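You operate a simulated robot arm through the tools that you are given. There is no shell and no other tool. Be economical: measure what you need, move in short steps, check, and stop when the job is done.

The job below is to be done with a simulated two-armed robot. You get a single attempt, and the scene is never put back.

TASK
Switch the isolator off and unlink the grey battery, minus first, capping each post as it comes bare.
Fine: the posts still carry 12 V: black post cap on minus, red post cap on plus. Set down upright: black post cap, red post cap.

It is judged by the outcome, as a careful person would: the job done as asked, and still so three seconds after it is handed in. It fails if anything else is knocked over, pushed out of place, dropped, spilled or broken. Lids that push on must go on centred and level and be pressed home; caps that screw on are set level and turned clockwise until they are tight.

THE ROBOT
Two 7-joint arms with fingered hands on one trunk that stands fixed in place. Base frame: the origin is at the foot of the trunk, x ahead of it, y to its left, z up. Readings come in m, rad, newtons and seconds.
The left shoulder is at [0.09, 0.152, 1.032], the right one opposite. With the tool pointing down near the work surface each hand reaches from about 0.44 to 0.84 m from the base axis, measured 20 degrees to its own side. Payload 3.8 kg a hand.
Tool frame (each hand has its own): the origin (TCP) lies between the finger pads and is the grasp point; the fingertips stand 0.03 m ahead of it; z points along the fingers, y is the line along which they close. Largest opening 0.104 m; the body of the gripper starts 0.035 m behind the TCP. The gripper is a hand of 5 fingers: y runs from the thumb to the fingers, the wrist lies at [-0.015, -0.104, -0.178] in the tool frame.
Orientation is that of the tool frame in the base frame, as a unit quaternion [w, x, y, z]. With the fingers straight down and the wrist toward the robot, the tool's x, y and z point along [0, 1, 0], [1, 0, 0] and [0, 0, -1] of the base frame.

THE INTERFACE
- The arms move only by the tool move_arm. It takes "left_targets", "right_targets" or both (then of equal length, played together; a hand with none holds still); each is a list of rows, each a list of 6 numbers: the shift along the tool's x, y, z in units of 40 mm (1.0 is 40 mm), then the turn, a rotation vector about the tool's x, y, z in units of 6 degrees (1.0 is 6 degrees). In form: [[tx, ty, tz, ax, ay, az], ...]. A call has 1 to 12 rows; each row shifts and turns the commanded pose from where the row before left it, along the tool's axes as they then stand. A call with a number of a shift or a turn outside -1 to 1 is refused whole. A row lasts 0.2 s, in which the tool goes at most 0.05 m and 0.15 rad; a call with a longer step from one row to the next is refused whole. A pose out of reach is approached as far as the arm can. The call stops where the force on the tool passes 80 N (or 10 N more than at its start, if that is more) or the arm is blocked; 0.2 s more then pass. In this call time passes only in rows, and 0.2 s behind the last. The reply holds the time, the measured pose of the TCP, the force on the tool along the base axes, the opening and the grip force, in the units named above and with some noise, with the torque about the TCP (base axes, N m) and any sound that the robot's microphone picked up.
- Cameras (640 x 400 px; columns grow to the right, rows downward): "scene" is now at [0.1965, 0.0628, 1.1873]; the picture's right is [0.66, -0.73, -0.19], its down [-0.49, -0.22, -0.84] and it looks along [0.57, 0.65, -0.50] (base axes); focal length 224 px, centre (320, 200). "left" rides on the left gripper at [-0.08, -0.078, -0.141] in its tool frame; the picture's right is [-0.78, -0.30, 0.56], its down [0.54, -0.78, 0.33] and it looks along [0.33, 0.56, 0.76] (tool axes); focal length 247 px, centre (320, 200). "right" rides on the right gripper at [0.08, -0.078, -0.141] in its tool frame; the picture's right is [-0.78, 0.30, -0.56], its down [-0.53, -0.78, 0.33] and it looks along [-0.33, 0.56, 0.76] (tool axes); focal length 247 px, centre (320, 200). There is no depth. A picture from a camera that has moved, and an enlarged one, comes with that camera's place and axes in the base frame and with its lens.
- camera(camera): a new picture of that camera. It takes no simulated time.
- lift_body(by): slides the trunk up (or, below 0, down) by that many m; the arms and the scene camera ride with it, the base frame stays. It gives what a move gives, with no picture.
- finger_targets(index, middle, ring, little, thumb_bend, thumb_turn, hand): sets how far each is bent, from 0 (flat) to 1 (curled in); at 0.3 the hand is open as for a grip, at 0.7 the pads meet at the TCP. One left out holds its place. A second passes; each finger stops where it meets its share of the squeeze, and holds until it gets a number again. It is the only way to open and close the hand. It gives what a move gives, with no picture; readings hold the bend of each and the force on index, middle, ring, little, thumb and palm. thumb_turn goes from beside the hand (0) to across from the fingers (1), as for a grip.
- aim_head(pan, tilt): turns the head with the scene camera to pan (to the left, within 1.396 rad either way) and tilt (down, from -0.506 to 1.204), counted from straight ahead of the robot. It gives what a move gives.
- enlarge(camera, box): a new picture of the part [left, top, right, bottom] of that camera's present view, enlarged. It takes no simulated time.
- close_job(): hands the job in; it is judged then, once.

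Work in short steps. Places have to be worked out from the pictures, the camera data and where the tool is seen: move nearer, look again, correct. Check each grasp and each placing, and mend what went wrong. You have 120 turns and 74 pictures in all, those below and enlarged ones among them. Open the grippers and draw the arms clear of the work before you hand the job in, unless the task says otherwise; then end with one line.

The tools are called by a JSON object that holds its "api" and its "payload". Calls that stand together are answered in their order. move_arm: Moves the arms, as the interface text tells. Its arguments: {"type":"object","properties":{"left_targets":{"type":"array","items":{"type":"array","items":{"type":"number"}}},"right_targets":{"type":"array","items":{"type":"array","items":{"type":"number"}}}},"required":[]} The other tools are called the same way: lift_body (by) slides the trunk up or down; finger_targets (index, middle, ring, little, thumb_bend, thumb_turn, hand) moves the fingers one by one; aim_head (pan, tilt) turns the head that bears the scene camera; camera (camera) takes a picture; enlarge (camera, box) takes an enlarged picture of a part of a camera's view; close_job () hands the job in.

At the start:

```text
t: 0.0
left_ee_pos: [0.3741, 0.4644, 1.0477]
left_tool_rot: [0.0, 0.707, 0.707, 0.0]
left_wrist_force: [0.4, -0.1, -1.1]
left_moment: [-0.02, 0.0, 0.02]
left_grip_width: 0.1037
left_grip_force: 0.0
left_shape: jaw
left_bend: [0.3, 0.3, 0.3, 0.3, 0.3, 0.98]
left_finger forces: [0.0, 0.0, 0.0, 0.1, 0.0, 0.0]
right_ee_pos: [0.4239, 0.0777, 1.0486]
right_tool_rot: [0.0, 0.707, 0.707, 0.001]
right_wrist_force: [0.4, 0.4, 0.7]
right_moment: [0.03, -0.01, -0.01]
right_grip_width: 0.1036
right_grip_force: 0.1
right_shape: jaw
right_bend: [0.3, 0.3, 0.3, 0.3, 0.3, 0.98]
right_finger forces: [0.0, 0.0, 0.0, 0.0, 0.0, 0.0]
trunk travel left (down, up): [-0.125, 0.331]
head pan, tilt: [0.754, 0.323]
```

scene: 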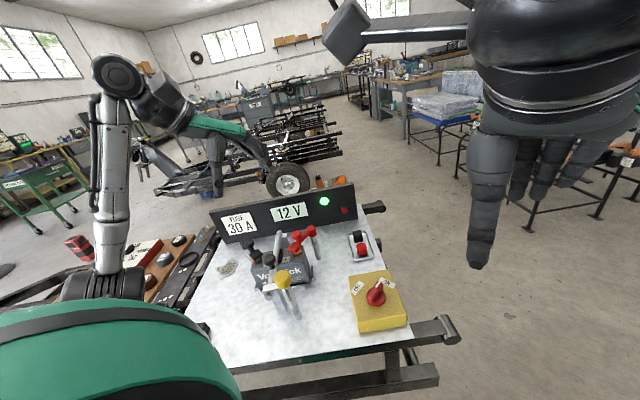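
right: 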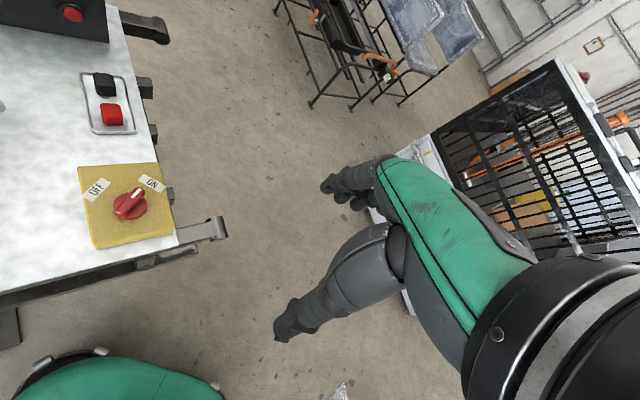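
left: 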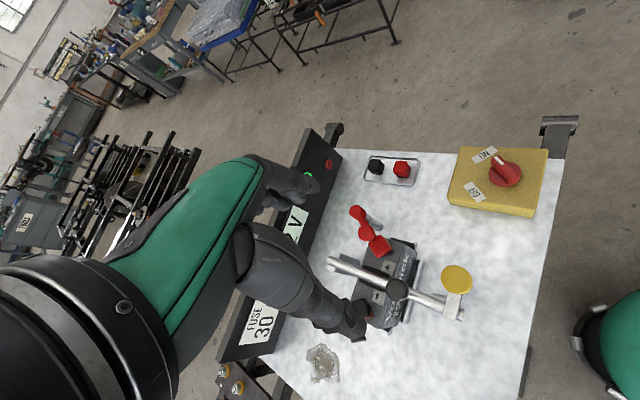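

The bench shows a battery with clamps, a yellow isolator box and a tray with caps. I enlarge for details.

{"api": "enlarge", "payload": {"camera": "scene", "box": [200, 170, 420, 340]}}

{"api": "enlarge", "payload": {"camera": "left", "box": [290, 130, 570, 350]}}

```text
2.35 times, centred on (310, 255) of scene
camera zoom: at [0.1965, 0.0628, 1.1873], right [0.66, -0.73, -0.19], down [-0.49, -0.22, -0.84], along [0.57, 0.65, -0.5], focal length 527 px, centre (344, 71)
```

zoom: 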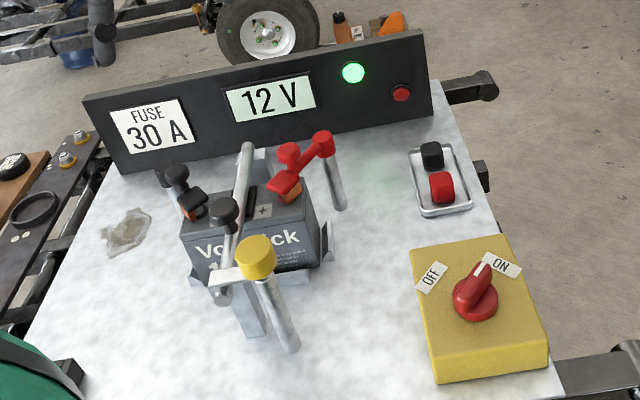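

```text
1.82 times, centred on (430, 240) of left
camera zoom: at [0.2959, 0.3847, 1.1907], right [-0.3, -0.78, -0.56], down [-0.78, 0.54, -0.33], along [0.56, 0.33, -0.76], focal length 449 px, centre (120, 127)
```

zoom: 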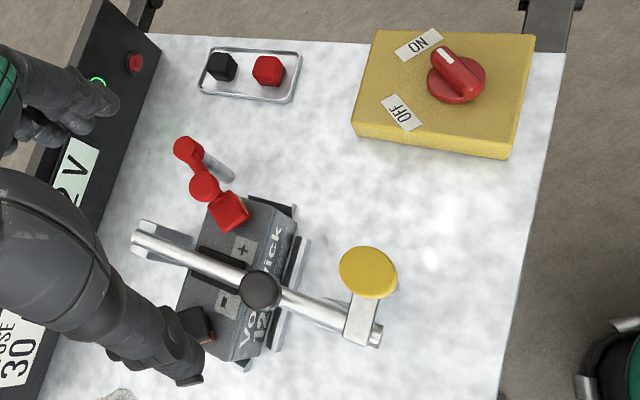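

Let me look closer at the battery from both views.

{"api": "enlarge", "payload": {"camera": "scene", "box": [230, 215, 330, 325]}}

{"api": "enlarge", "payload": {"camera": "left", "box": [310, 190, 490, 340]}}

```text
3.64 times, centred on (280, 270) of scene
camera zoom: at [0.1965, 0.0628, 1.1873], right [0.66, -0.73, -0.19], down [-0.49, -0.22, -0.84], along [0.57, 0.65, -0.5], focal length 815 px, centre (466, -54)
```

zoom: 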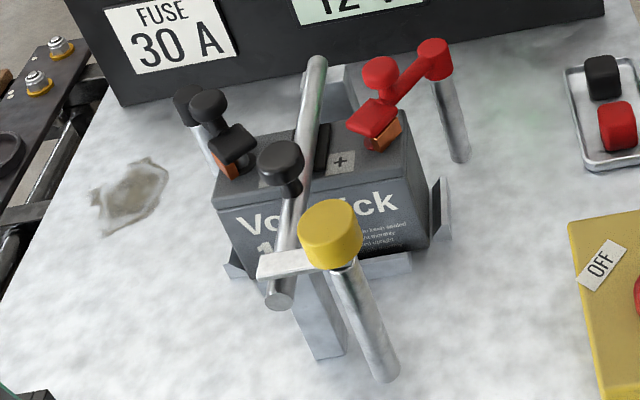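

```text
2.67 times, centred on (400, 265) of left
camera zoom: at [0.2959, 0.3847, 1.1907], right [-0.3, -0.78, -0.56], down [-0.78, 0.54, -0.33], along [0.56, 0.33, -0.76], focal length 659 px, centre (107, 27)
```

zoom: 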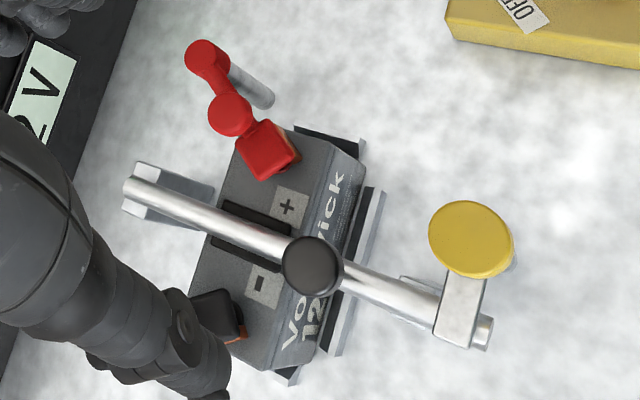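

Both links look to be arms on pivot posts with knobs over the terminal boots. First the isolator (knob about (0.467,0.257,0.73)): I bring the left hand above it to look, moving the right hand aside.

{"api": "move_arm", "payload": {"left_targets": [[-0.875, 0.3, 0.5, 0, 0, 0], [-0.875, 0.3, 0.5, 0, 0, 0], [-0.875, 0.3, 0.5, 0, 0, 0], [-0.875, 0.3, 0.5, 0, 0, 0], [-0.875, 0.3, 0.5, 0, 0, 0], [-0.875, 0.3, 0.5, 0, 0, 0]], "right_targets": [[-0.75, 0, 0, 0, 0, 0], [-0.75, 0, 0, 0, 0, 0], [-0.75, 0, 0, 0, 0, 0], [-0.75, 0, 0, 0, 0, 0], [-0.75, 0, 0, 0, 0, 0], [-0.75, 0, 0, 0, 0, 0]]}}

{"api": "camera", "payload": {"camera": "scene"}}

{"api": "camera", "payload": {"camera": "left"}}

```text
t: 1.4
left_ee_pos: [0.4476, 0.2514, 0.9296]
left_tool_rot: [0.002, 0.707, 0.707, 0.001]
left_wrist_force: [-0.6, -0.3, 0.2]
left_moment: [0.03, -0.02, 0.0]
left_grip_width: 0.1039
left_grip_force: 0.0
left_shape: jaw
left_bend: [0.3, 0.3, 0.3, 0.3, 0.3, 0.98]
left_finger forces: [0.0, 0.1, 0.0, 0.0, 0.0, 0.1]
right_ee_pos: [0.4239, -0.1041, 1.0462]
right_tool_rot: [0.0, 0.707, 0.707, 0.001]
right_wrist_force: [0.2, -0.4, 0.0]
right_moment: [0.04, 0.04, -0.03]
right_grip_width: 0.1037
right_grip_force: 0.1
right_shape: jaw
right_bend: [0.3, 0.3, 0.3, 0.3, 0.3, 0.98]
right_finger forces: [0.1, 0.1, 0.0, 0.0, 0.0, 0.0]
trunk travel left (down, up): [-0.125, 0.331]
head pan, tilt: [0.754, 0.323]
```

```text
66 pictures are left
camera scene: at [0.1965, 0.0607, 1.1874], right [0.66, -0.73, -0.19], down [-0.49, -0.22, -0.84], along [0.57, 0.65, -0.5], focal length 224 px, centre (320, 200)
```

scene: 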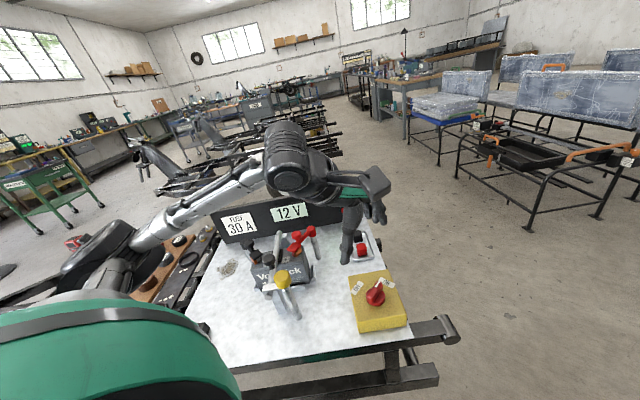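

```text
65 pictures are left
camera left: at [0.3693, 0.1712, 1.0729], right [-0.29, -0.78, -0.56], down [-0.78, 0.53, -0.33], along [0.56, 0.33, -0.76], focal length 247 px, centre (320, 200)
```

left: 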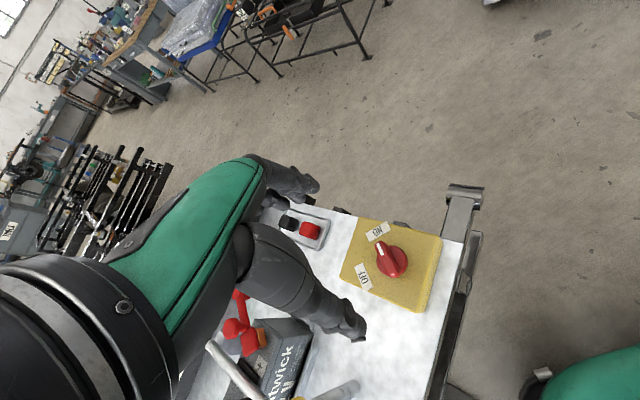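

Knob triangulates again to about (0.467,0.253,0.735). Enlarge for the handle's direction and dimensions.

{"api": "enlarge", "payload": {"camera": "left", "box": [330, 205, 450, 320]}}

```text
3.48 times, centred on (390, 262) of left
camera zoom: at [0.3693, 0.1712, 1.0729], right [-0.29, -0.78, -0.56], down [-0.78, 0.53, -0.33], along [0.56, 0.33, -0.76], focal length 859 px, centre (76, -17)
```

zoom: 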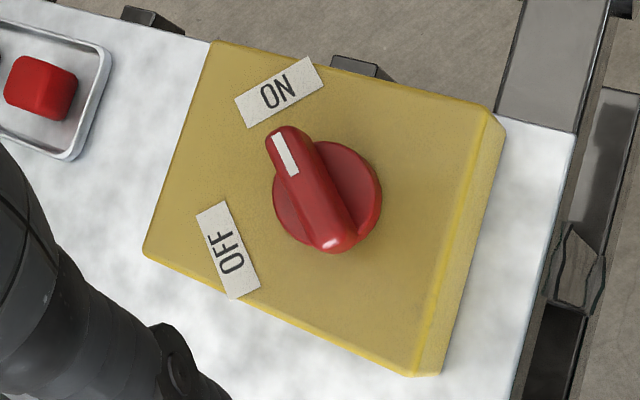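

Handle points to ON along +x, OFF is toward +y (90° counter-clockwise). I pre-turn the hand clockwise so its closing line is across the handle, descending part way.

{"api": "move_arm", "payload": {"left_targets": [[0.05, 0.5, 0.2, 0, 0, 1], [0, 0, 0.2, 0, 0, 1], [0, 0, 0.2, 0, 0, 1], [0, 0, 0.2, 0, 0, 1], [0, 0, 0.2, 0, 0, 1], [0, 0, 0.2, 0, 0, 1], [0, 0, 0.2, 0, 0, 1], [0, 0, 0.2, 0, 0, 1], [0, 0, 0.2, 0, 0, 1], [0, 0, 0.2, 0, 0, 1], [0, 0, 0.2, 0, 0, 1], [0, 0, 0.2, 0, 0, 1]]}}

{"api": "move_arm", "payload": {"left_targets": [[0, 0, 0, 0, 0, 1], [0, 0, 0, 0, 0, 1], [0, 0, 0, 0, 0, 1]]}}

{"api": "camera", "payload": {"camera": "left"}}

{"api": "camera", "payload": {"camera": "scene"}}

```text
t: 4.0
left_ee_pos: [0.4669, 0.2561, 0.8316]
left_tool_rot: [0.0, 0.988, 0.154, 0.0]
left_wrist_force: [-0.1, 0.2, -0.2]
left_moment: [-0.01, -0.01, 0.0]
left_grip_width: 0.1041
left_grip_force: 0.1
left_shape: jaw
left_bend: [0.3, 0.3, 0.3, 0.3, 0.3, 0.98]
left_finger forces: [0.0, 0.1, 0.0, 0.0, 0.0, 0.1]
right_ee_pos: [0.4235, -0.1025, 1.0466]
right_tool_rot: [0.001, 0.707, 0.707, -0.001]
right_wrist_force: [-0.3, 0.7, -0.6]
right_moment: [-0.01, 0.0, -0.05]
right_grip_width: 0.104
right_grip_force: 0.1
right_shape: jaw
right_bend: [0.3, 0.3, 0.3, 0.3, 0.3, 0.98]
right_finger forces: [0.1, 0.0, 0.0, 0.0, 0.0, 0.0]
trunk travel left (down, up): [-0.125, 0.331]
head pan, tilt: [0.754, 0.323]
```

```text
t: 4.8
left_ee_pos: [0.466, 0.2566, 0.8326]
left_tool_rot: [0.0, 1.0, -0.002, 0.001]
left_wrist_force: [0.0, 0.2, 0.2]
left_moment: [-0.01, -0.05, 0.0]
left_grip_width: 0.104
left_grip_force: 0.1
left_shape: jaw
left_bend: [0.3, 0.3, 0.3, 0.3, 0.3, 0.98]
left_finger forces: [0.1, 0.1, 0.1, 0.0, 0.0, 0.0]
right_ee_pos: [0.4235, -0.1036, 1.0466]
right_tool_rot: [0.0, 0.707, 0.707, 0.0]
right_wrist_force: [0.3, 0.2, 0.4]
right_moment: [-0.02, -0.03, 0.0]
right_grip_width: 0.1036
right_grip_force: 0.1
right_shape: jaw
right_bend: [0.3, 0.3, 0.3, 0.3, 0.3, 0.98]
right_finger forces: [0.0, 0.0, 0.1, 0.0, 0.0, 0.1]
trunk travel left (down, up): [-0.125, 0.331]
head pan, tilt: [0.754, 0.323]
```

```text
63 pictures are left
camera left: at [0.3863, 0.3341, 0.9743], right [-0.78, 0.3, -0.56], down [0.54, 0.77, -0.33], along [0.33, -0.56, -0.76], focal length 247 px, centre (320, 200)
```

left: 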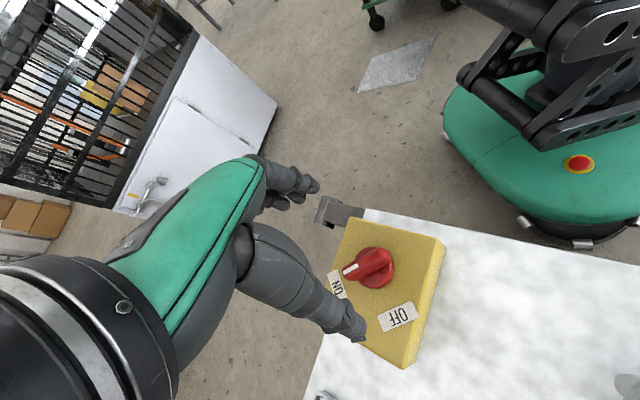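

```text
62 pictures are left
camera scene: at [0.1968, 0.0626, 1.1872], right [0.66, -0.73, -0.19], down [-0.49, -0.22, -0.84], along [0.57, 0.65, -0.5], focal length 224 px, centre (320, 200)
```

scene: 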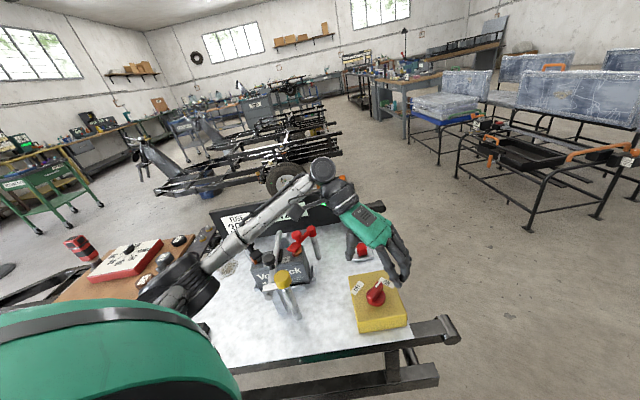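

The hand is aligned above the knob, TCP (0.466,0.2566). I descend toward z≈0.76 watching force.

{"api": "move_arm", "payload": {"left_targets": [[0.05, 0, 0.9, 0, 0, 0], [0, 0, 0.9, 0, 0, 0]]}}

{"api": "enlarge", "payload": {"camera": "left", "box": [230, 150, 470, 380]}}

{"api": "enlarge", "payload": {"camera": "scene", "box": [320, 200, 440, 340]}}

```text
t: 5.4
left_ee_pos: [0.469, 0.257, 0.7587]
left_tool_rot: [0.0, 1.0, -0.001, 0.0]
left_wrist_force: [-0.4, 0.3, -0.5]
left_moment: [0.02, -0.02, 0.0]
left_grip_width: 0.1036
left_grip_force: 0.1
left_shape: jaw
left_bend: [0.3, 0.3, 0.3, 0.3, 0.3, 0.98]
left_finger forces: [0.1, 0.0, 0.0, 0.1, 0.1, 0.0]
right_ee_pos: [0.4221, -0.1013, 1.0465]
right_tool_rot: [-0.001, 0.707, 0.707, -0.001]
right_wrist_force: [-0.3, -0.4, -0.9]
right_moment: [0.0, -0.07, 0.0]
right_grip_width: 0.1038
right_grip_force: 0.0
right_shape: jaw
right_bend: [0.3, 0.3, 0.3, 0.3, 0.3, 0.98]
right_finger forces: [0.0, 0.0, 0.1, 0.1, 0.0, 0.1]
trunk travel left (down, up): [-0.125, 0.331]
head pan, tilt: [0.754, 0.323]
```

```text
1.74 times, centred on (350, 265) of left
camera zoom: at [0.3892, 0.335, 0.9024], right [-0.78, 0.3, -0.56], down [0.54, 0.78, -0.33], along [0.33, -0.56, -0.76], focal length 430 px, centre (268, 87)
```

zoom: 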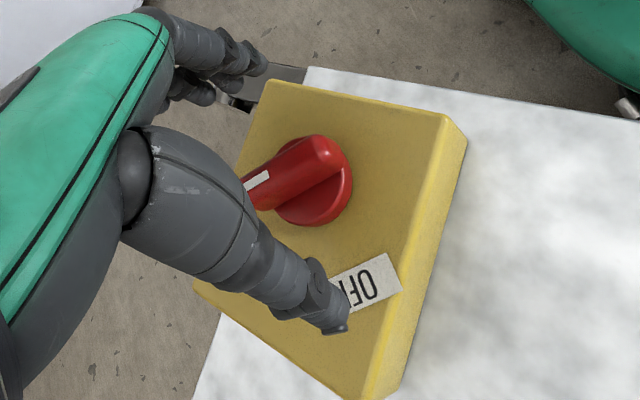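

```text
2.86 times, centred on (380, 270) of scene
camera zoom: at [0.1968, 0.0628, 1.1872], right [0.66, -0.73, -0.19], down [-0.49, -0.22, -0.84], along [0.57, 0.65, -0.5], focal length 640 px, centre (149, 0)
```

zoom: 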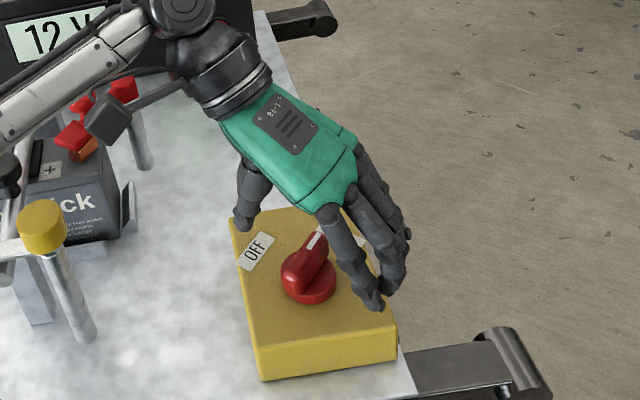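

Fingers straddle the handle. I lower ~1 cm more and close.

{"api": "move_arm", "payload": {"left_targets": [[0, 0, 0.3, 0, 0, 0]]}}

{"api": "finger_targets", "payload": {"hand": "left", "index": 0.7, "middle": 0.7, "ring": 0.7, "little": 0.7, "thumb_bend": 0.7}}

{"api": "enlarge", "payload": {"camera": "scene", "box": [320, 200, 440, 340]}}

```text
t: 5.8
left_ee_pos: [0.4673, 0.2565, 0.7483]
left_tool_rot: [0.001, 1.0, 0.0, 0.0]
left_wrist_force: [0.3, 0.0, 0.1]
left_moment: [-0.04, 0.03, 0.0]
left_grip_width: 0.104
left_grip_force: 0.1
left_shape: jaw
left_bend: [0.3, 0.3, 0.3, 0.3, 0.3, 0.98]
left_finger forces: [0.0, 0.1, 0.1, 0.0, 0.1, 0.0]
right_ee_pos: [0.4228, -0.1018, 1.047]
right_tool_rot: [0.0, 0.707, 0.707, 0.0]
right_wrist_force: [-0.1, 0.0, -0.2]
right_moment: [0.0, -0.03, 0.01]
right_grip_width: 0.1039
right_grip_force: 0.1
right_shape: jaw
right_bend: [0.3, 0.3, 0.3, 0.3, 0.3, 0.98]
right_finger forces: [0.0, 0.0, 0.1, 0.0, 0.1, 0.0]
trunk travel left (down, up): [-0.125, 0.331]
head pan, tilt: [0.754, 0.323]
```

```text
t: 6.8
left_ee_pos: [0.4676, 0.2553, 0.7498]
left_tool_rot: [0.0, 1.0, -0.001, 0.0]
left_wrist_force: [1.2, -8.1, 4.4]
left_moment: [-0.31, -0.07, -0.06]
left_grip_width: 0.0124
left_grip_force: 9.7
left_shape: fingers
left_bend: [0.67, 0.63, 0.68, 0.7, 0.65, 0.97]
left_finger forces: [2.4, 11.1, 1.3, 0.0, 4.8, 0.0]
right_ee_pos: [0.4229, -0.1033, 1.0463]
right_tool_rot: [-0.001, 0.707, 0.707, 0.0]
right_wrist_force: [0.4, -0.2, 0.2]
right_moment: [-0.01, -0.04, 0.02]
right_grip_width: 0.1039
right_grip_force: 0.1
right_shape: jaw
right_bend: [0.3, 0.3, 0.3, 0.3, 0.3, 0.98]
right_finger forces: [0.0, 0.0, 0.1, 0.1, 0.0, 0.0]
trunk travel left (down, up): [-0.125, 0.331]
head pan, tilt: [0.754, 0.323]
```

```text
2.86 times, centred on (380, 270) of scene
camera zoom: at [0.1963, 0.0613, 1.1875], right [0.66, -0.73, -0.19], down [-0.49, -0.22, -0.84], along [0.57, 0.65, -0.5], focal length 640 px, centre (149, 0)
```

zoom: 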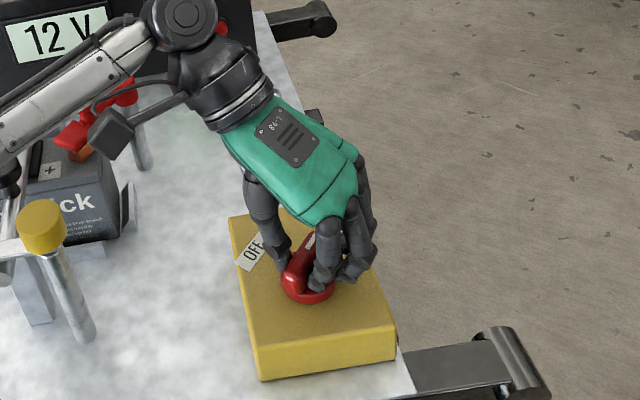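

The handle is gripped (width 12 mm). Now turn the tool −90° about its z (counter-clockwise from above).

{"api": "move_arm", "payload": {"left_targets": [[0, 0, 0, 0, 0, -1], [0, 0, 0, 0, 0, -1], [0, 0, 0, 0, 0, -1], [0, 0, 0, 0, 0, -1], [0, 0, 0, 0, 0, -1], [0, 0, 0, 0, 0, -1], [0, 0, 0, 0, 0, -1], [0, 0, 0, 0, 0, -1]]}}

{"api": "move_arm", "payload": {"left_targets": [[0, 0, 0, 0, 0, -1], [0, 0, 0, 0, 0, -1], [0, 0, 0, 0, 0, -1], [0, 0, 0, 0, 0, -1], [0, 0, 0, 0, 0, -1], [0, 0, 0, 0, 0, -1], [0, 0, 0, 0, 0, -1]]}}

{"api": "enlarge", "payload": {"camera": "scene", "box": [220, 170, 440, 340]}}

```text
t: 8.6
left_ee_pos: [0.4681, 0.2551, 0.7494]
left_tool_rot: [0.001, 0.913, 0.407, 0.002]
left_wrist_force: [13.5, -4.0, 16.7]
left_moment: [-0.15, -0.59, -0.05]
left_grip_width: 0.012
left_grip_force: 16.6
left_shape: fingers
left_bend: [0.66, 0.61, 0.68, 0.7, 0.66, 0.97]
left_finger forces: [4.8, 18.2, 2.4, 0.0, 7.9, 0.0]
right_ee_pos: [0.4224, -0.1041, 1.0465]
right_tool_rot: [-0.001, 0.707, 0.707, 0.001]
right_wrist_force: [0.0, -0.3, 1.5]
right_moment: [0.04, -0.01, 0.01]
right_grip_width: 0.1039
right_grip_force: 0.0
right_shape: jaw
right_bend: [0.3, 0.3, 0.3, 0.3, 0.3, 0.98]
right_finger forces: [0.1, 0.0, 0.0, 0.0, 0.0, 0.1]
trunk travel left (down, up): [-0.125, 0.331]
head pan, tilt: [0.754, 0.323]
```

```text
t: 10.2
left_ee_pos: [0.4703, 0.2559, 0.7491]
left_tool_rot: [0.003, 0.707, 0.707, 0.002]
left_wrist_force: [18.3, -2.1, 16.4]
left_moment: [0.17, -0.85, -0.32]
left_grip_width: 0.0122
left_grip_force: 15.6
left_shape: fingers
left_bend: [0.65, 0.6, 0.66, 0.7, 0.67, 0.97]
left_finger forces: [3.9, 20.5, 4.6, 0.1, 3.2, 0.0]
right_ee_pos: [0.4227, -0.103, 1.0475]
right_tool_rot: [-0.001, 0.707, 0.707, 0.0]
right_wrist_force: [-0.3, 0.0, 0.5]
right_moment: [0.0, -0.01, -0.02]
right_grip_width: 0.1039
right_grip_force: 0.0
right_shape: jaw
right_bend: [0.3, 0.3, 0.3, 0.3, 0.3, 0.98]
right_finger forces: [0.0, 0.0, 0.0, 0.1, 0.1, 0.0]
trunk travel left (down, up): [-0.125, 0.331]
head pan, tilt: [0.754, 0.323]
```

```text
2.35 times, centred on (330, 255) of scene
camera zoom: at [0.1971, 0.0613, 1.1873], right [0.66, -0.73, -0.19], down [-0.49, -0.22, -0.84], along [0.57, 0.65, -0.5], focal length 527 px, centre (296, 71)
```

zoom: 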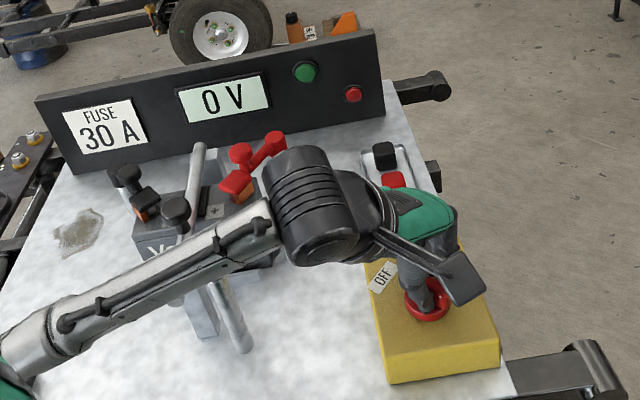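

Panel reads 0 V and the lamp is off. Open the hand and rise straight up.

{"api": "finger_targets", "payload": {"hand": "left", "index": 0.3, "middle": 0.3, "ring": 0.3, "little": 0.3, "thumb_bend": 0.3}}

{"api": "move_arm", "payload": {"left_targets": [[0, 0, -1, 0, 0, 0], [0, 0, -1, 0, 0, 0], [0, 0, -1, 0, 0, 0], [0, 0, -1, 0, 0, 0], [0, 0, -1, 0, 0, 0], [0, -0.5, -1, 0, 0, 0], [0, -0.5, -1, 0, 0, 0]]}}

{"api": "camera", "payload": {"camera": "left"}}

{"api": "camera", "payload": {"camera": "scene"}}

```text
t: 11.2
left_ee_pos: [0.4683, 0.2578, 0.7477]
left_tool_rot: [-0.001, 0.707, 0.707, -0.001]
left_wrist_force: [-1.0, -0.4, 0.2]
left_moment: [0.0, -0.04, 0.0]
left_grip_width: 0.103
left_grip_force: 0.0
left_shape: fingers
left_bend: [0.3, 0.3, 0.3, 0.3, 0.3, 0.97]
left_finger forces: [0.1, 0.0, 0.1, 0.1, 0.0, 0.0]
right_ee_pos: [0.4237, -0.1035, 1.0456]
right_tool_rot: [0.0, 0.707, 0.708, 0.0]
right_wrist_force: [-0.4, 0.4, 0.5]
right_moment: [0.01, -0.02, 0.0]
right_grip_width: 0.104
right_grip_force: 0.1
right_shape: jaw
right_bend: [0.3, 0.3, 0.3, 0.3, 0.3, 0.98]
right_finger forces: [0.0, 0.1, 0.1, 0.0, 0.1, 0.0]
trunk travel left (down, up): [-0.125, 0.331]
head pan, tilt: [0.754, 0.323]
```

```text
t: 12.8
left_ee_pos: [0.4233, 0.2562, 1.0284]
left_tool_rot: [0.0, 0.707, 0.707, 0.0]
left_wrist_force: [-0.1, 0.0, 0.7]
left_moment: [0.01, -0.01, 0.0]
left_grip_width: 0.1029
left_grip_force: 0.0
left_shape: fingers
left_bend: [0.3, 0.3, 0.3, 0.3, 0.3, 0.97]
left_finger forces: [0.0, 0.0, 0.0, 0.0, 0.0, 0.0]
right_ee_pos: [0.4212, -0.104, 1.0475]
right_tool_rot: [0.0, 0.707, 0.707, 0.0]
right_wrist_force: [-0.8, -0.3, -0.1]
right_moment: [-0.01, -0.01, -0.02]
right_grip_width: 0.1037
right_grip_force: 0.1
right_shape: jaw
right_bend: [0.3, 0.3, 0.3, 0.3, 0.3, 0.98]
right_finger forces: [0.0, 0.1, 0.0, 0.1, 0.1, 0.1]
trunk travel left (down, up): [-0.125, 0.331]
head pan, tilt: [0.754, 0.323]
```

```text
57 pictures are left
camera left: at [0.3464, 0.1769, 1.1708], right [-0.3, -0.78, -0.56], down [-0.78, 0.54, -0.33], along [0.56, 0.33, -0.76], focal length 247 px, centre (320, 200)
```

left: 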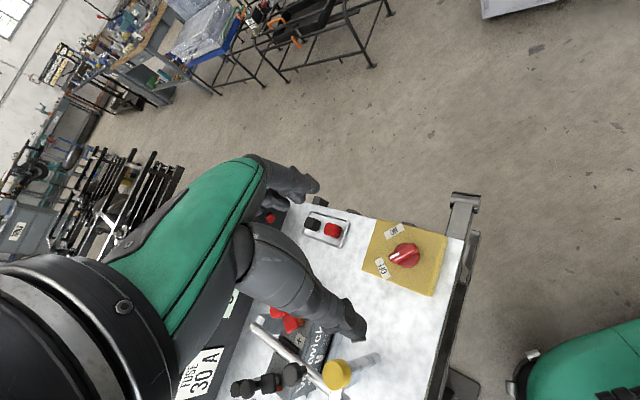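

```text
56 pictures are left
camera scene: at [0.1954, 0.0624, 1.1876], right [0.66, -0.73, -0.19], down [-0.49, -0.22, -0.84], along [0.57, 0.65, -0.5], focal length 224 px, centre (320, 200)
```

scene: 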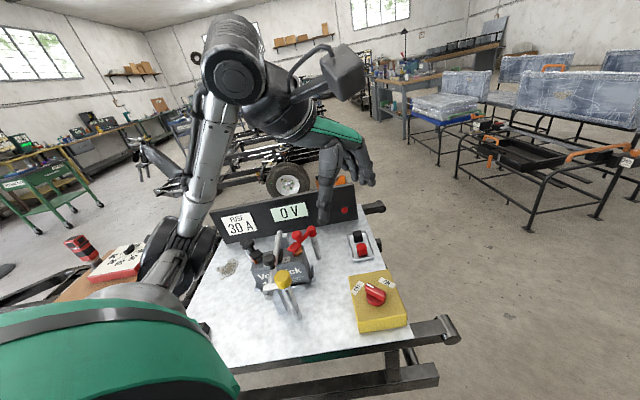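

Isolator is OFF. Enlarge the left view on the black link for triangulation.

{"api": "enlarge", "payload": {"camera": "left", "box": [210, 290, 370, 400]}}

{"api": "enlarge", "payload": {"camera": "scene", "box": [240, 220, 330, 290]}}

```text
3.64 times, centred on (290, 345) of left
camera zoom: at [0.3464, 0.1769, 1.1708], right [-0.3, -0.78, -0.56], down [-0.78, 0.54, -0.33], along [0.56, 0.33, -0.76], focal length 898 px, centre (429, -327)
```

zoom: 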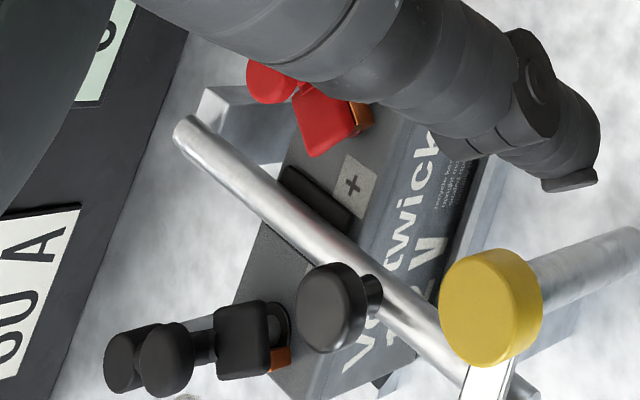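

```text
5.71 times, centred on (285, 255) of scene
camera zoom: at [0.1954, 0.0624, 1.1876], right [0.66, -0.73, -0.19], down [-0.49, -0.22, -0.84], along [0.57, 0.65, -0.5], focal length 1281 px, centre (520, -114)
```

zoom: 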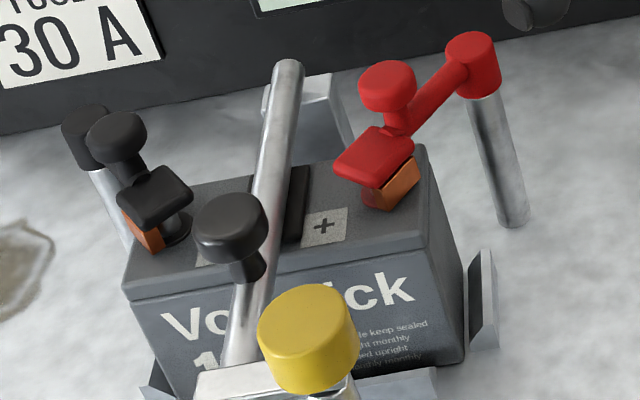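

Triangulated: minus knob top ≈(0.370,0.609,0.794), minus boot/post ≈(0.366,0.585), its pivot ≈(0.379,0.672); plus boot ≈(0.448,0.504), plus knob ≈(0.471,0.509). I move the left hand above the minus knob with little and ring fingers curled.

{"api": "finger_targets", "payload": {"hand": "left", "ring": 0.9, "little": 1.0}}

{"api": "move_arm", "payload": {"left_targets": [[0.98, -0.147, 0.4, 0, 0, 0], [0.98, -0.147, 0.4, 0, 0, 0], [0.98, -0.147, 0.4, 0, 0, 0], [0.98, -0.147, 0.4, 0, 0, 0], [0.98, -0.147, 0.4, 0, 0, 0], [0.98, -0.147, 0.4, 0, 0, 0], [0.98, -0.147, 0.4, 0, 0, 0], [0.98, -0.147, 0.4, 0, 0, 0], [0.98, -0.147, 0.4, 0, 0, 0], [0, 0, 0, 0, 0, 0.7], [0, 0, 0, 0, 0, 0.7]]}}

{"api": "camera", "payload": {"camera": "left"}}

{"api": "enlarge", "payload": {"camera": "scene", "box": [200, 150, 360, 320]}}

```text
t: 13.8
left_ee_pos: [0.4247, 0.2569, 1.0285]
left_tool_rot: [0.001, 0.707, 0.707, 0.001]
left_wrist_force: [-0.5, -0.2, 0.9]
left_moment: [-0.01, -0.01, 0.0]
left_grip_width: 0.1027
left_grip_force: 0.1
left_shape: fingers
left_bend: [0.3, 0.3, 0.9, 1.0, 0.3, 0.97]
left_finger forces: [0.0, 0.0, 0.0, 0.1, 0.0, 0.0]
right_ee_pos: [0.423, -0.1025, 1.0463]
right_tool_rot: [0.001, 0.707, 0.707, 0.0]
right_wrist_force: [1.0, 0.2, 0.7]
right_moment: [0.02, -0.02, -0.01]
right_grip_width: 0.1039
right_grip_force: 0.1
right_shape: jaw
right_bend: [0.3, 0.3, 0.3, 0.3, 0.3, 0.98]
right_finger forces: [0.0, 0.0, 0.0, 0.1, 0.0, 0.0]
trunk travel left (down, up): [-0.125, 0.331]
head pan, tilt: [0.754, 0.323]
```

```text
t: 16.2
left_ee_pos: [0.3744, 0.6101, 0.8854]
left_tool_rot: [0.001, 0.758, 0.653, 0.0]
left_wrist_force: [-0.1, -0.4, 0.7]
left_moment: [0.0, -0.02, -0.02]
left_grip_width: 0.1029
left_grip_force: 0.1
left_shape: fingers
left_bend: [0.3, 0.3, 0.9, 1.0, 0.3, 0.97]
left_finger forces: [0.0, 0.1, 0.0, 0.0, 0.0, 0.0]
right_ee_pos: [0.4229, -0.1023, 1.0455]
right_tool_rot: [0.0, 0.707, 0.707, 0.0]
right_wrist_force: [0.1, 0.2, 0.1]
right_moment: [0.03, -0.04, 0.01]
right_grip_width: 0.1037
right_grip_force: 0.0
right_shape: jaw
right_bend: [0.3, 0.3, 0.3, 0.3, 0.3, 0.98]
right_finger forces: [0.0, 0.0, 0.0, 0.0, 0.1, 0.0]
trunk travel left (down, up): [-0.125, 0.331]
head pan, tilt: [0.754, 0.323]
```

```text
53 pictures are left
camera left: at [0.2859, 0.5427, 1.0283], right [-0.41, -0.72, -0.56], down [-0.69, 0.64, -0.33], along [0.6, 0.25, -0.76], focal length 247 px, centre (320, 200)
```

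left: 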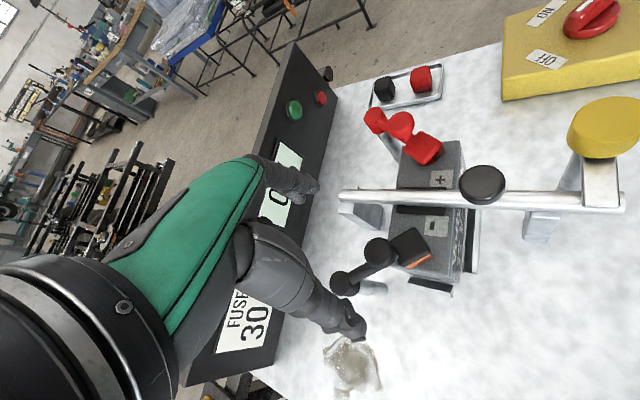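

```text
2.35 times, centred on (280, 235) of scene
camera zoom: at [0.1964, 0.0629, 1.1873], right [0.66, -0.73, -0.19], down [-0.49, -0.22, -0.84], along [0.57, 0.65, -0.5], focal length 527 px, centre (414, 118)
```

zoom: 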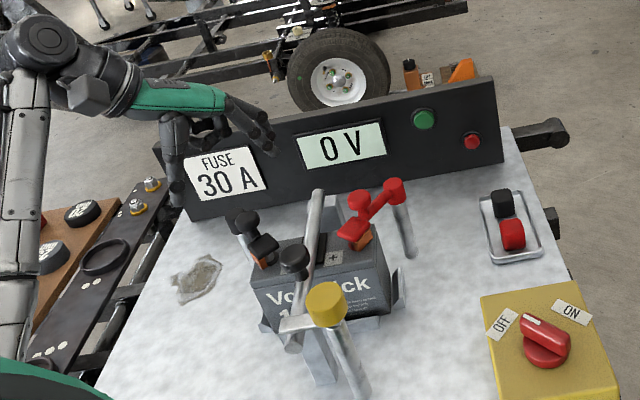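

From this closer view the knob sits about 18 mm toward tool −x of the TCP. Correct and lower to z≈0.84, then look again.

{"api": "move_arm", "payload": {"left_targets": [[-0.45, 0.03, 0.5, 0, 0, 0], [0, 0, 0.6, 0, 0, 0]]}}

{"api": "enlarge", "payload": {"camera": "left", "box": [240, 160, 480, 360]}}

{"api": "enlarge", "payload": {"camera": "scene", "box": [220, 180, 320, 290]}}

```text
t: 16.8
left_ee_pos: [0.3727, 0.5931, 0.8399]
left_tool_rot: [0.0, 0.757, 0.653, -0.001]
left_wrist_force: [-0.4, -0.9, -0.5]
left_moment: [-0.02, -0.03, 0.01]
left_grip_width: 0.103
left_grip_force: 0.1
left_shape: fingers
left_bend: [0.3, 0.3, 0.9, 1.0, 0.3, 0.97]
left_finger forces: [0.0, 0.0, 0.0, 0.1, 0.0, 0.0]
right_ee_pos: [0.4221, -0.1022, 1.0463]
right_tool_rot: [0.0, 0.707, 0.707, 0.0]
right_wrist_force: [-0.2, 0.2, 0.3]
right_moment: [-0.02, 0.0, 0.04]
right_grip_width: 0.1041
right_grip_force: 0.0
right_shape: jaw
right_bend: [0.3, 0.3, 0.3, 0.3, 0.3, 0.98]
right_finger forces: [0.0, 0.0, 0.0, 0.0, 0.0, 0.0]
trunk travel left (down, up): [-0.125, 0.331]
head pan, tilt: [0.754, 0.323]
```

```text
2.00 times, centred on (360, 260) of left
camera zoom: at [0.285, 0.5248, 0.9828], right [-0.41, -0.72, -0.56], down [-0.69, 0.64, -0.33], along [0.6, 0.25, -0.76], focal length 494 px, centre (240, 80)
```

zoom: 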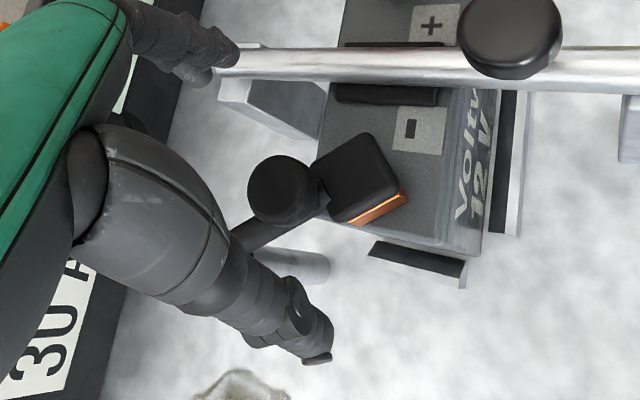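

```text
3.64 times, centred on (270, 235) of scene
camera zoom: at [0.1966, 0.0631, 1.1872], right [0.66, -0.73, -0.19], down [-0.49, -0.22, -0.84], along [0.57, 0.65, -0.5], focal length 815 px, centre (502, 73)
```

zoom: 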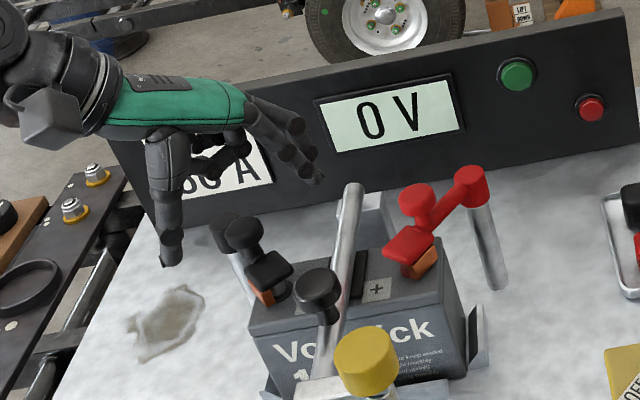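

The knob is now centred under the TCP for top height ≈0.794. Descend to z≈0.804 and close index, middle and thumb.

{"api": "move_arm", "payload": {"left_targets": [[0, 0, 0.9, 0, 0, 0]]}}

{"api": "enlarge", "payload": {"camera": "scene", "box": [220, 190, 310, 270]}}

```text
t: 17.2
left_ee_pos: [0.3728, 0.5913, 0.8046]
left_tool_rot: [0.0, 0.757, 0.654, 0.0]
left_wrist_force: [0.5, -0.4, 0.3]
left_moment: [-0.02, 0.01, 0.01]
left_grip_width: 0.1026
left_grip_force: 0.1
left_shape: fingers
left_bend: [0.3, 0.3, 0.9, 1.0, 0.3, 0.97]
left_finger forces: [0.0, 0.0, 0.0, 0.0, 0.0, 0.0]
right_ee_pos: [0.4234, -0.1024, 1.0463]
right_tool_rot: [0.0, 0.707, 0.707, 0.0]
right_wrist_force: [0.2, -0.5, -0.2]
right_moment: [-0.02, 0.01, -0.01]
right_grip_width: 0.1038
right_grip_force: 0.1
right_shape: jaw
right_bend: [0.3, 0.3, 0.3, 0.3, 0.3, 0.98]
right_finger forces: [0.0, 0.0, 0.0, 0.1, 0.0, 0.1]
trunk travel left (down, up): [-0.125, 0.331]
head pan, tilt: [0.754, 0.323]
```

```text
5.00 times, centred on (265, 230) of scene
camera zoom: at [0.1966, 0.0631, 1.1872], right [0.66, -0.73, -0.19], down [-0.49, -0.22, -0.84], along [0.57, 0.65, -0.5], focal length 1121 px, centre (595, 50)
```

zoom: 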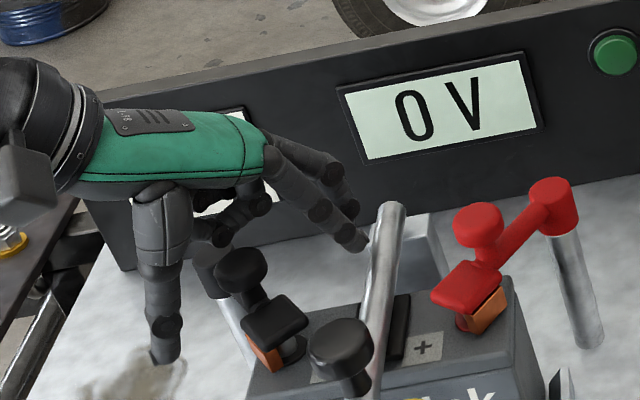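

Tips straddle the knob. Close.

{"api": "finger_targets", "payload": {"hand": "left", "index": 0.7, "middle": 0.7, "thumb_bend": 0.7}}

{"api": "enlarge", "payload": {"camera": "scene", "box": [220, 190, 310, 270]}}

{"api": "enlarge", "payload": {"camera": "left", "box": [240, 160, 480, 360]}}

```text
t: 18.2
left_ee_pos: [0.3717, 0.5916, 0.806]
left_tool_rot: [0.001, 0.757, 0.653, -0.001]
left_wrist_force: [-3.4, 2.2, -1.7]
left_moment: [0.07, 0.05, -0.07]
left_grip_width: 0.0244
left_grip_force: 7.0
left_shape: fingers
left_bend: [0.63, 0.69, 0.9, 1.0, 0.61, 0.98]
left_finger forces: [4.6, 0.4, 0.0, 0.1, 8.5, 0.0]
right_ee_pos: [0.4227, -0.1022, 1.0457]
right_tool_rot: [-0.001, 0.707, 0.707, 0.0]
right_wrist_force: [0.2, 0.1, -1.1]
right_moment: [0.0, 0.01, -0.02]
right_grip_width: 0.1037
right_grip_force: 0.0
right_shape: jaw
right_bend: [0.3, 0.3, 0.3, 0.3, 0.3, 0.98]
right_finger forces: [0.0, 0.0, 0.0, 0.0, 0.0, 0.0]
trunk travel left (down, up): [-0.125, 0.331]
head pan, tilt: [0.754, 0.323]
```

```text
5.00 times, centred on (265, 230) of scene
camera zoom: at [0.196, 0.0632, 1.1873], right [0.66, -0.73, -0.19], down [-0.49, -0.22, -0.84], along [0.57, 0.65, -0.5], focal length 1121 px, centre (595, 50)
```

zoom: 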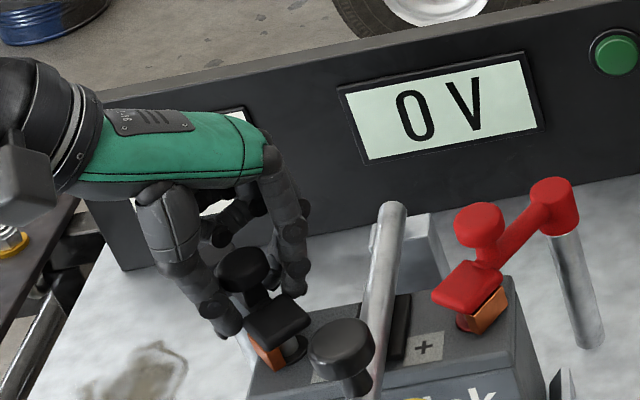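

```text
2.00 times, centred on (360, 260) of left
camera zoom: at [0.2837, 0.5239, 0.9479], right [-0.41, -0.72, -0.56], down [-0.69, 0.64, -0.33], along [0.6, 0.25, -0.76], focal length 494 px, centre (240, 80)
```

zoom: 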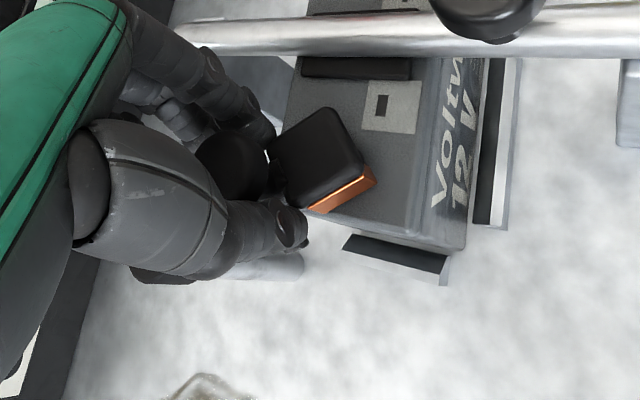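

Grip on the knob/stem with index and thumb (24 mm). Try a gentle lift of 12 mm.

{"api": "move_arm", "payload": {"left_targets": [[0, 0, -0.15, 0, 0, 0], [0, 0, -0.15, 0, 0, 0]]}}

{"api": "enlarge", "payload": {"camera": "scene", "box": [220, 190, 310, 270]}}

```text
t: 18.8
left_ee_pos: [0.3727, 0.5926, 0.816]
left_tool_rot: [0.0, 0.757, 0.653, -0.004]
left_wrist_force: [-6.9, 2.0, -12.1]
left_moment: [0.05, -0.08, -0.03]
left_grip_width: 0.0164
left_grip_force: 5.4
left_shape: fingers
left_bend: [0.68, 0.7, 0.9, 1.0, 0.61, 0.97]
left_finger forces: [2.0, 0.1, 0.1, 0.1, 9.0, 0.1]
right_ee_pos: [0.4228, -0.1002, 1.0461]
right_tool_rot: [0.001, 0.707, 0.707, -0.001]
right_wrist_force: [-0.2, 0.4, 0.3]
right_moment: [-0.02, 0.02, -0.02]
right_grip_width: 0.1039
right_grip_force: 0.0
right_shape: jaw
right_bend: [0.3, 0.3, 0.3, 0.3, 0.3, 0.98]
right_finger forces: [0.0, 0.1, 0.0, 0.0, 0.1, 0.1]
trunk travel left (down, up): [-0.125, 0.331]
head pan, tilt: [0.754, 0.323]
```

```text
5.00 times, centred on (265, 230) of scene
camera zoom: at [0.1965, 0.0645, 1.187], right [0.66, -0.73, -0.19], down [-0.49, -0.22, -0.84], along [0.57, 0.65, -0.5], focal length 1121 px, centre (595, 50)
```

zoom: 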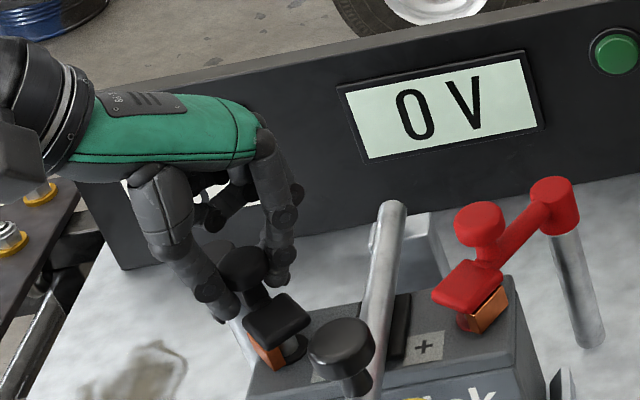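

The lift seems to slip rather than raise the link. Look closely from the hand camera.

{"api": "enlarge", "payload": {"camera": "left", "box": [300, 190, 400, 270]}}

```text
5.00 times, centred on (350, 230) of left
camera zoom: at [0.2846, 0.5254, 0.9584], right [-0.41, -0.73, -0.55], down [-0.69, 0.64, -0.33], along [0.6, 0.25, -0.76], focal length 1235 px, centre (170, 50)
```

zoom: 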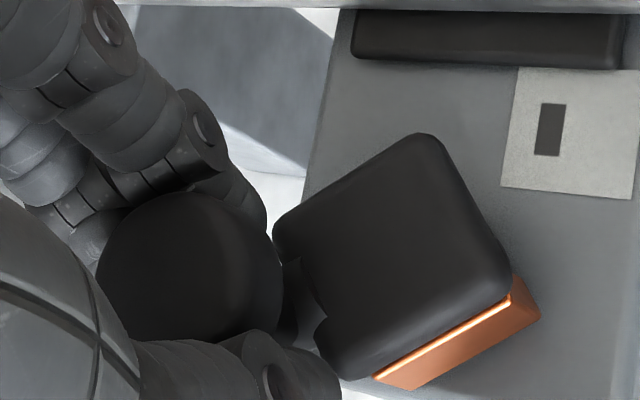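

The index and thumb tips seem tucked under the mushroom head. I firm up the grip, then lift further.

{"api": "finger_targets", "payload": {"hand": "left", "index": 0.85, "middle": 0.85, "thumb_bend": 0.8}}

{"api": "move_arm", "payload": {"left_targets": [[0, 0, -0.2, 0, 0, 0], [0, 0, -0.2, 0, 0, 0]]}}

{"api": "enlarge", "payload": {"camera": "scene", "box": [220, 190, 310, 270]}}

```text
t: 19.8
left_ee_pos: [0.3734, 0.594, 0.8145]
left_tool_rot: [0.0, 0.757, 0.654, -0.003]
left_wrist_force: [-9.1, 0.5, -24.3]
left_moment: [0.06, 0.0, -0.14]
left_grip_width: 0.0117
left_grip_force: 21.1
left_shape: fingers
left_bend: [0.73, 0.73, 0.9, 1.0, 0.63, 0.96]
left_finger forces: [10.7, 7.2, 0.0, 0.0, 23.7, 0.1]
right_ee_pos: [0.424, -0.1014, 1.0457]
right_tool_rot: [0.0, 0.707, 0.707, -0.002]
right_wrist_force: [-0.1, 0.3, 0.1]
right_moment: [0.0, 0.03, -0.01]
right_grip_width: 0.104
right_grip_force: 0.0
right_shape: jaw
right_bend: [0.3, 0.3, 0.3, 0.3, 0.3, 0.98]
right_finger forces: [0.1, 0.0, 0.0, 0.0, 0.1, 0.0]
trunk travel left (down, up): [-0.125, 0.331]
head pan, tilt: [0.754, 0.323]
```

```text
t: 20.4
left_ee_pos: [0.3738, 0.5936, 0.8194]
left_tool_rot: [0.0, 0.758, 0.653, -0.014]
left_wrist_force: [-10.5, -3.2, -70.1]
left_moment: [0.17, -0.1, -0.11]
left_grip_width: 0.0159
left_grip_force: 27.3
left_shape: fingers
left_bend: [0.72, 0.72, 0.9, 1.0, 0.63, 0.96]
left_finger forces: [17.0, 14.1, 0.0, 0.1, 23.3, 0.0]
right_ee_pos: [0.4266, -0.0966, 1.0442]
right_tool_rot: [0.001, 0.707, 0.707, -0.005]
right_wrist_force: [0.5, 1.2, -0.7]
right_moment: [0.01, -0.02, 0.04]
right_grip_width: 0.1038
right_grip_force: 0.1
right_shape: jaw
right_bend: [0.3, 0.3, 0.3, 0.3, 0.3, 0.98]
right_finger forces: [0.0, 0.0, 0.0, 0.0, 0.1, 0.1]
trunk travel left (down, up): [-0.125, 0.331]
head pan, tilt: [0.754, 0.323]
```

```text
5.00 times, centred on (265, 230) of scene
camera zoom: at [0.2007, 0.0704, 1.1851], right [0.66, -0.73, -0.19], down [-0.49, -0.22, -0.84], along [0.57, 0.65, -0.51], focal length 1121 px, centre (595, 50)
```

zoom: 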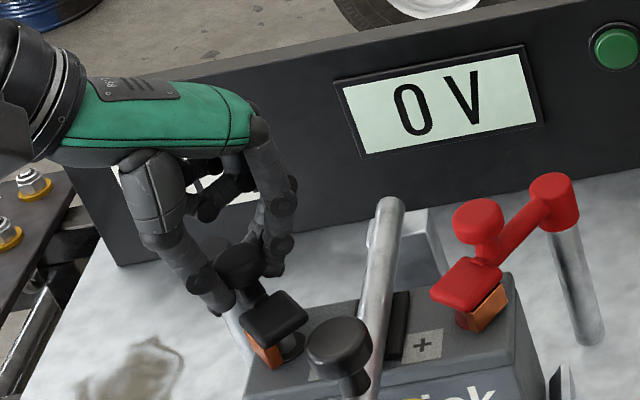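

70 N upward does not move it, so it isn't a lift-off. The copper fork lies on the −x side of the post, suggesting the link swings sideways about its pivot column; I relax the vertical load and try a small push toward −x.

{"api": "move_arm", "payload": {"left_targets": [[0, 0, 0.25, 0, 0, 0], [0, 0, 0.2, 0, 0, 0]]}}

{"api": "move_arm", "payload": {"left_targets": [[0, -0.2, 0, 0, 0, 0], [0, -0.2, 0, 0, 0, 0]]}}

{"api": "enlarge", "payload": {"camera": "scene", "box": [220, 190, 310, 270]}}

```text
t: 21.0
left_ee_pos: [0.3729, 0.5934, 0.8171]
left_tool_rot: [0.002, 0.757, 0.654, 0.001]
left_wrist_force: [-9.3, 5.5, -16.5]
left_moment: [0.1, 0.18, -0.13]
left_grip_width: 0.0134
left_grip_force: 21.1
left_shape: fingers
left_bend: [0.73, 0.72, 0.9, 1.0, 0.63, 0.96]
left_finger forces: [10.2, 9.9, 0.1, 0.0, 21.7, 0.0]
right_ee_pos: [0.4227, -0.0999, 1.048]
right_tool_rot: [0.0, 0.707, 0.707, 0.0]
right_wrist_force: [0.6, -0.3, -0.4]
right_moment: [0.01, 0.0, 0.01]
right_grip_width: 0.104
right_grip_force: 0.0
right_shape: jaw
right_bend: [0.3, 0.3, 0.3, 0.3, 0.3, 0.98]
right_finger forces: [0.0, 0.0, 0.0, 0.0, 0.0, 0.1]
trunk travel left (down, up): [-0.125, 0.331]
head pan, tilt: [0.754, 0.323]
```

```text
t: 21.6
left_ee_pos: [0.3591, 0.5937, 0.8134]
left_tool_rot: [0.0, 0.757, 0.654, 0.002]
left_wrist_force: [7.2, 8.2, -5.4]
left_moment: [0.12, -0.07, -0.22]
left_grip_width: 0.0114
left_grip_force: 18.8
left_shape: fingers
left_bend: [0.73, 0.73, 0.9, 1.0, 0.67, 0.99]
left_finger forces: [10.7, 9.8, 0.1, 0.0, 17.2, 0.0]
right_ee_pos: [0.4242, -0.1, 1.0471]
right_tool_rot: [0.0, 0.707, 0.707, -0.001]
right_wrist_force: [-0.1, -0.2, 0.8]
right_moment: [0.02, 0.0, 0.02]
right_grip_width: 0.1034
right_grip_force: 0.2
right_shape: jaw
right_bend: [0.3, 0.3, 0.3, 0.3, 0.3, 0.98]
right_finger forces: [0.0, 0.0, 0.1, 0.0, 0.1, 0.0]
trunk travel left (down, up): [-0.125, 0.331]
head pan, tilt: [0.754, 0.323]
```

```text
5.00 times, centred on (265, 230) of scene
camera zoom: at [0.1976, 0.0645, 1.1873], right [0.66, -0.73, -0.19], down [-0.49, -0.22, -0.84], along [0.57, 0.65, -0.5], focal length 1121 px, centre (595, 50)
```

zoom: 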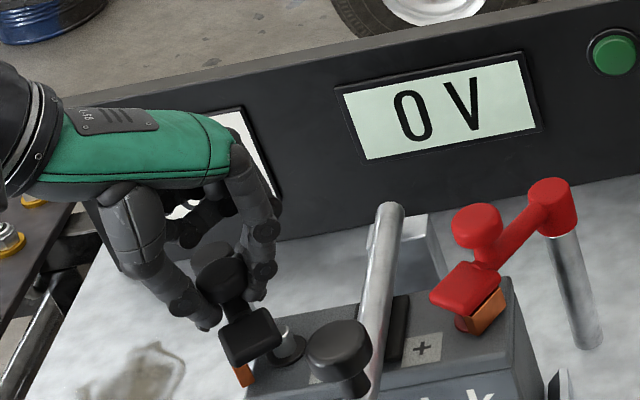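

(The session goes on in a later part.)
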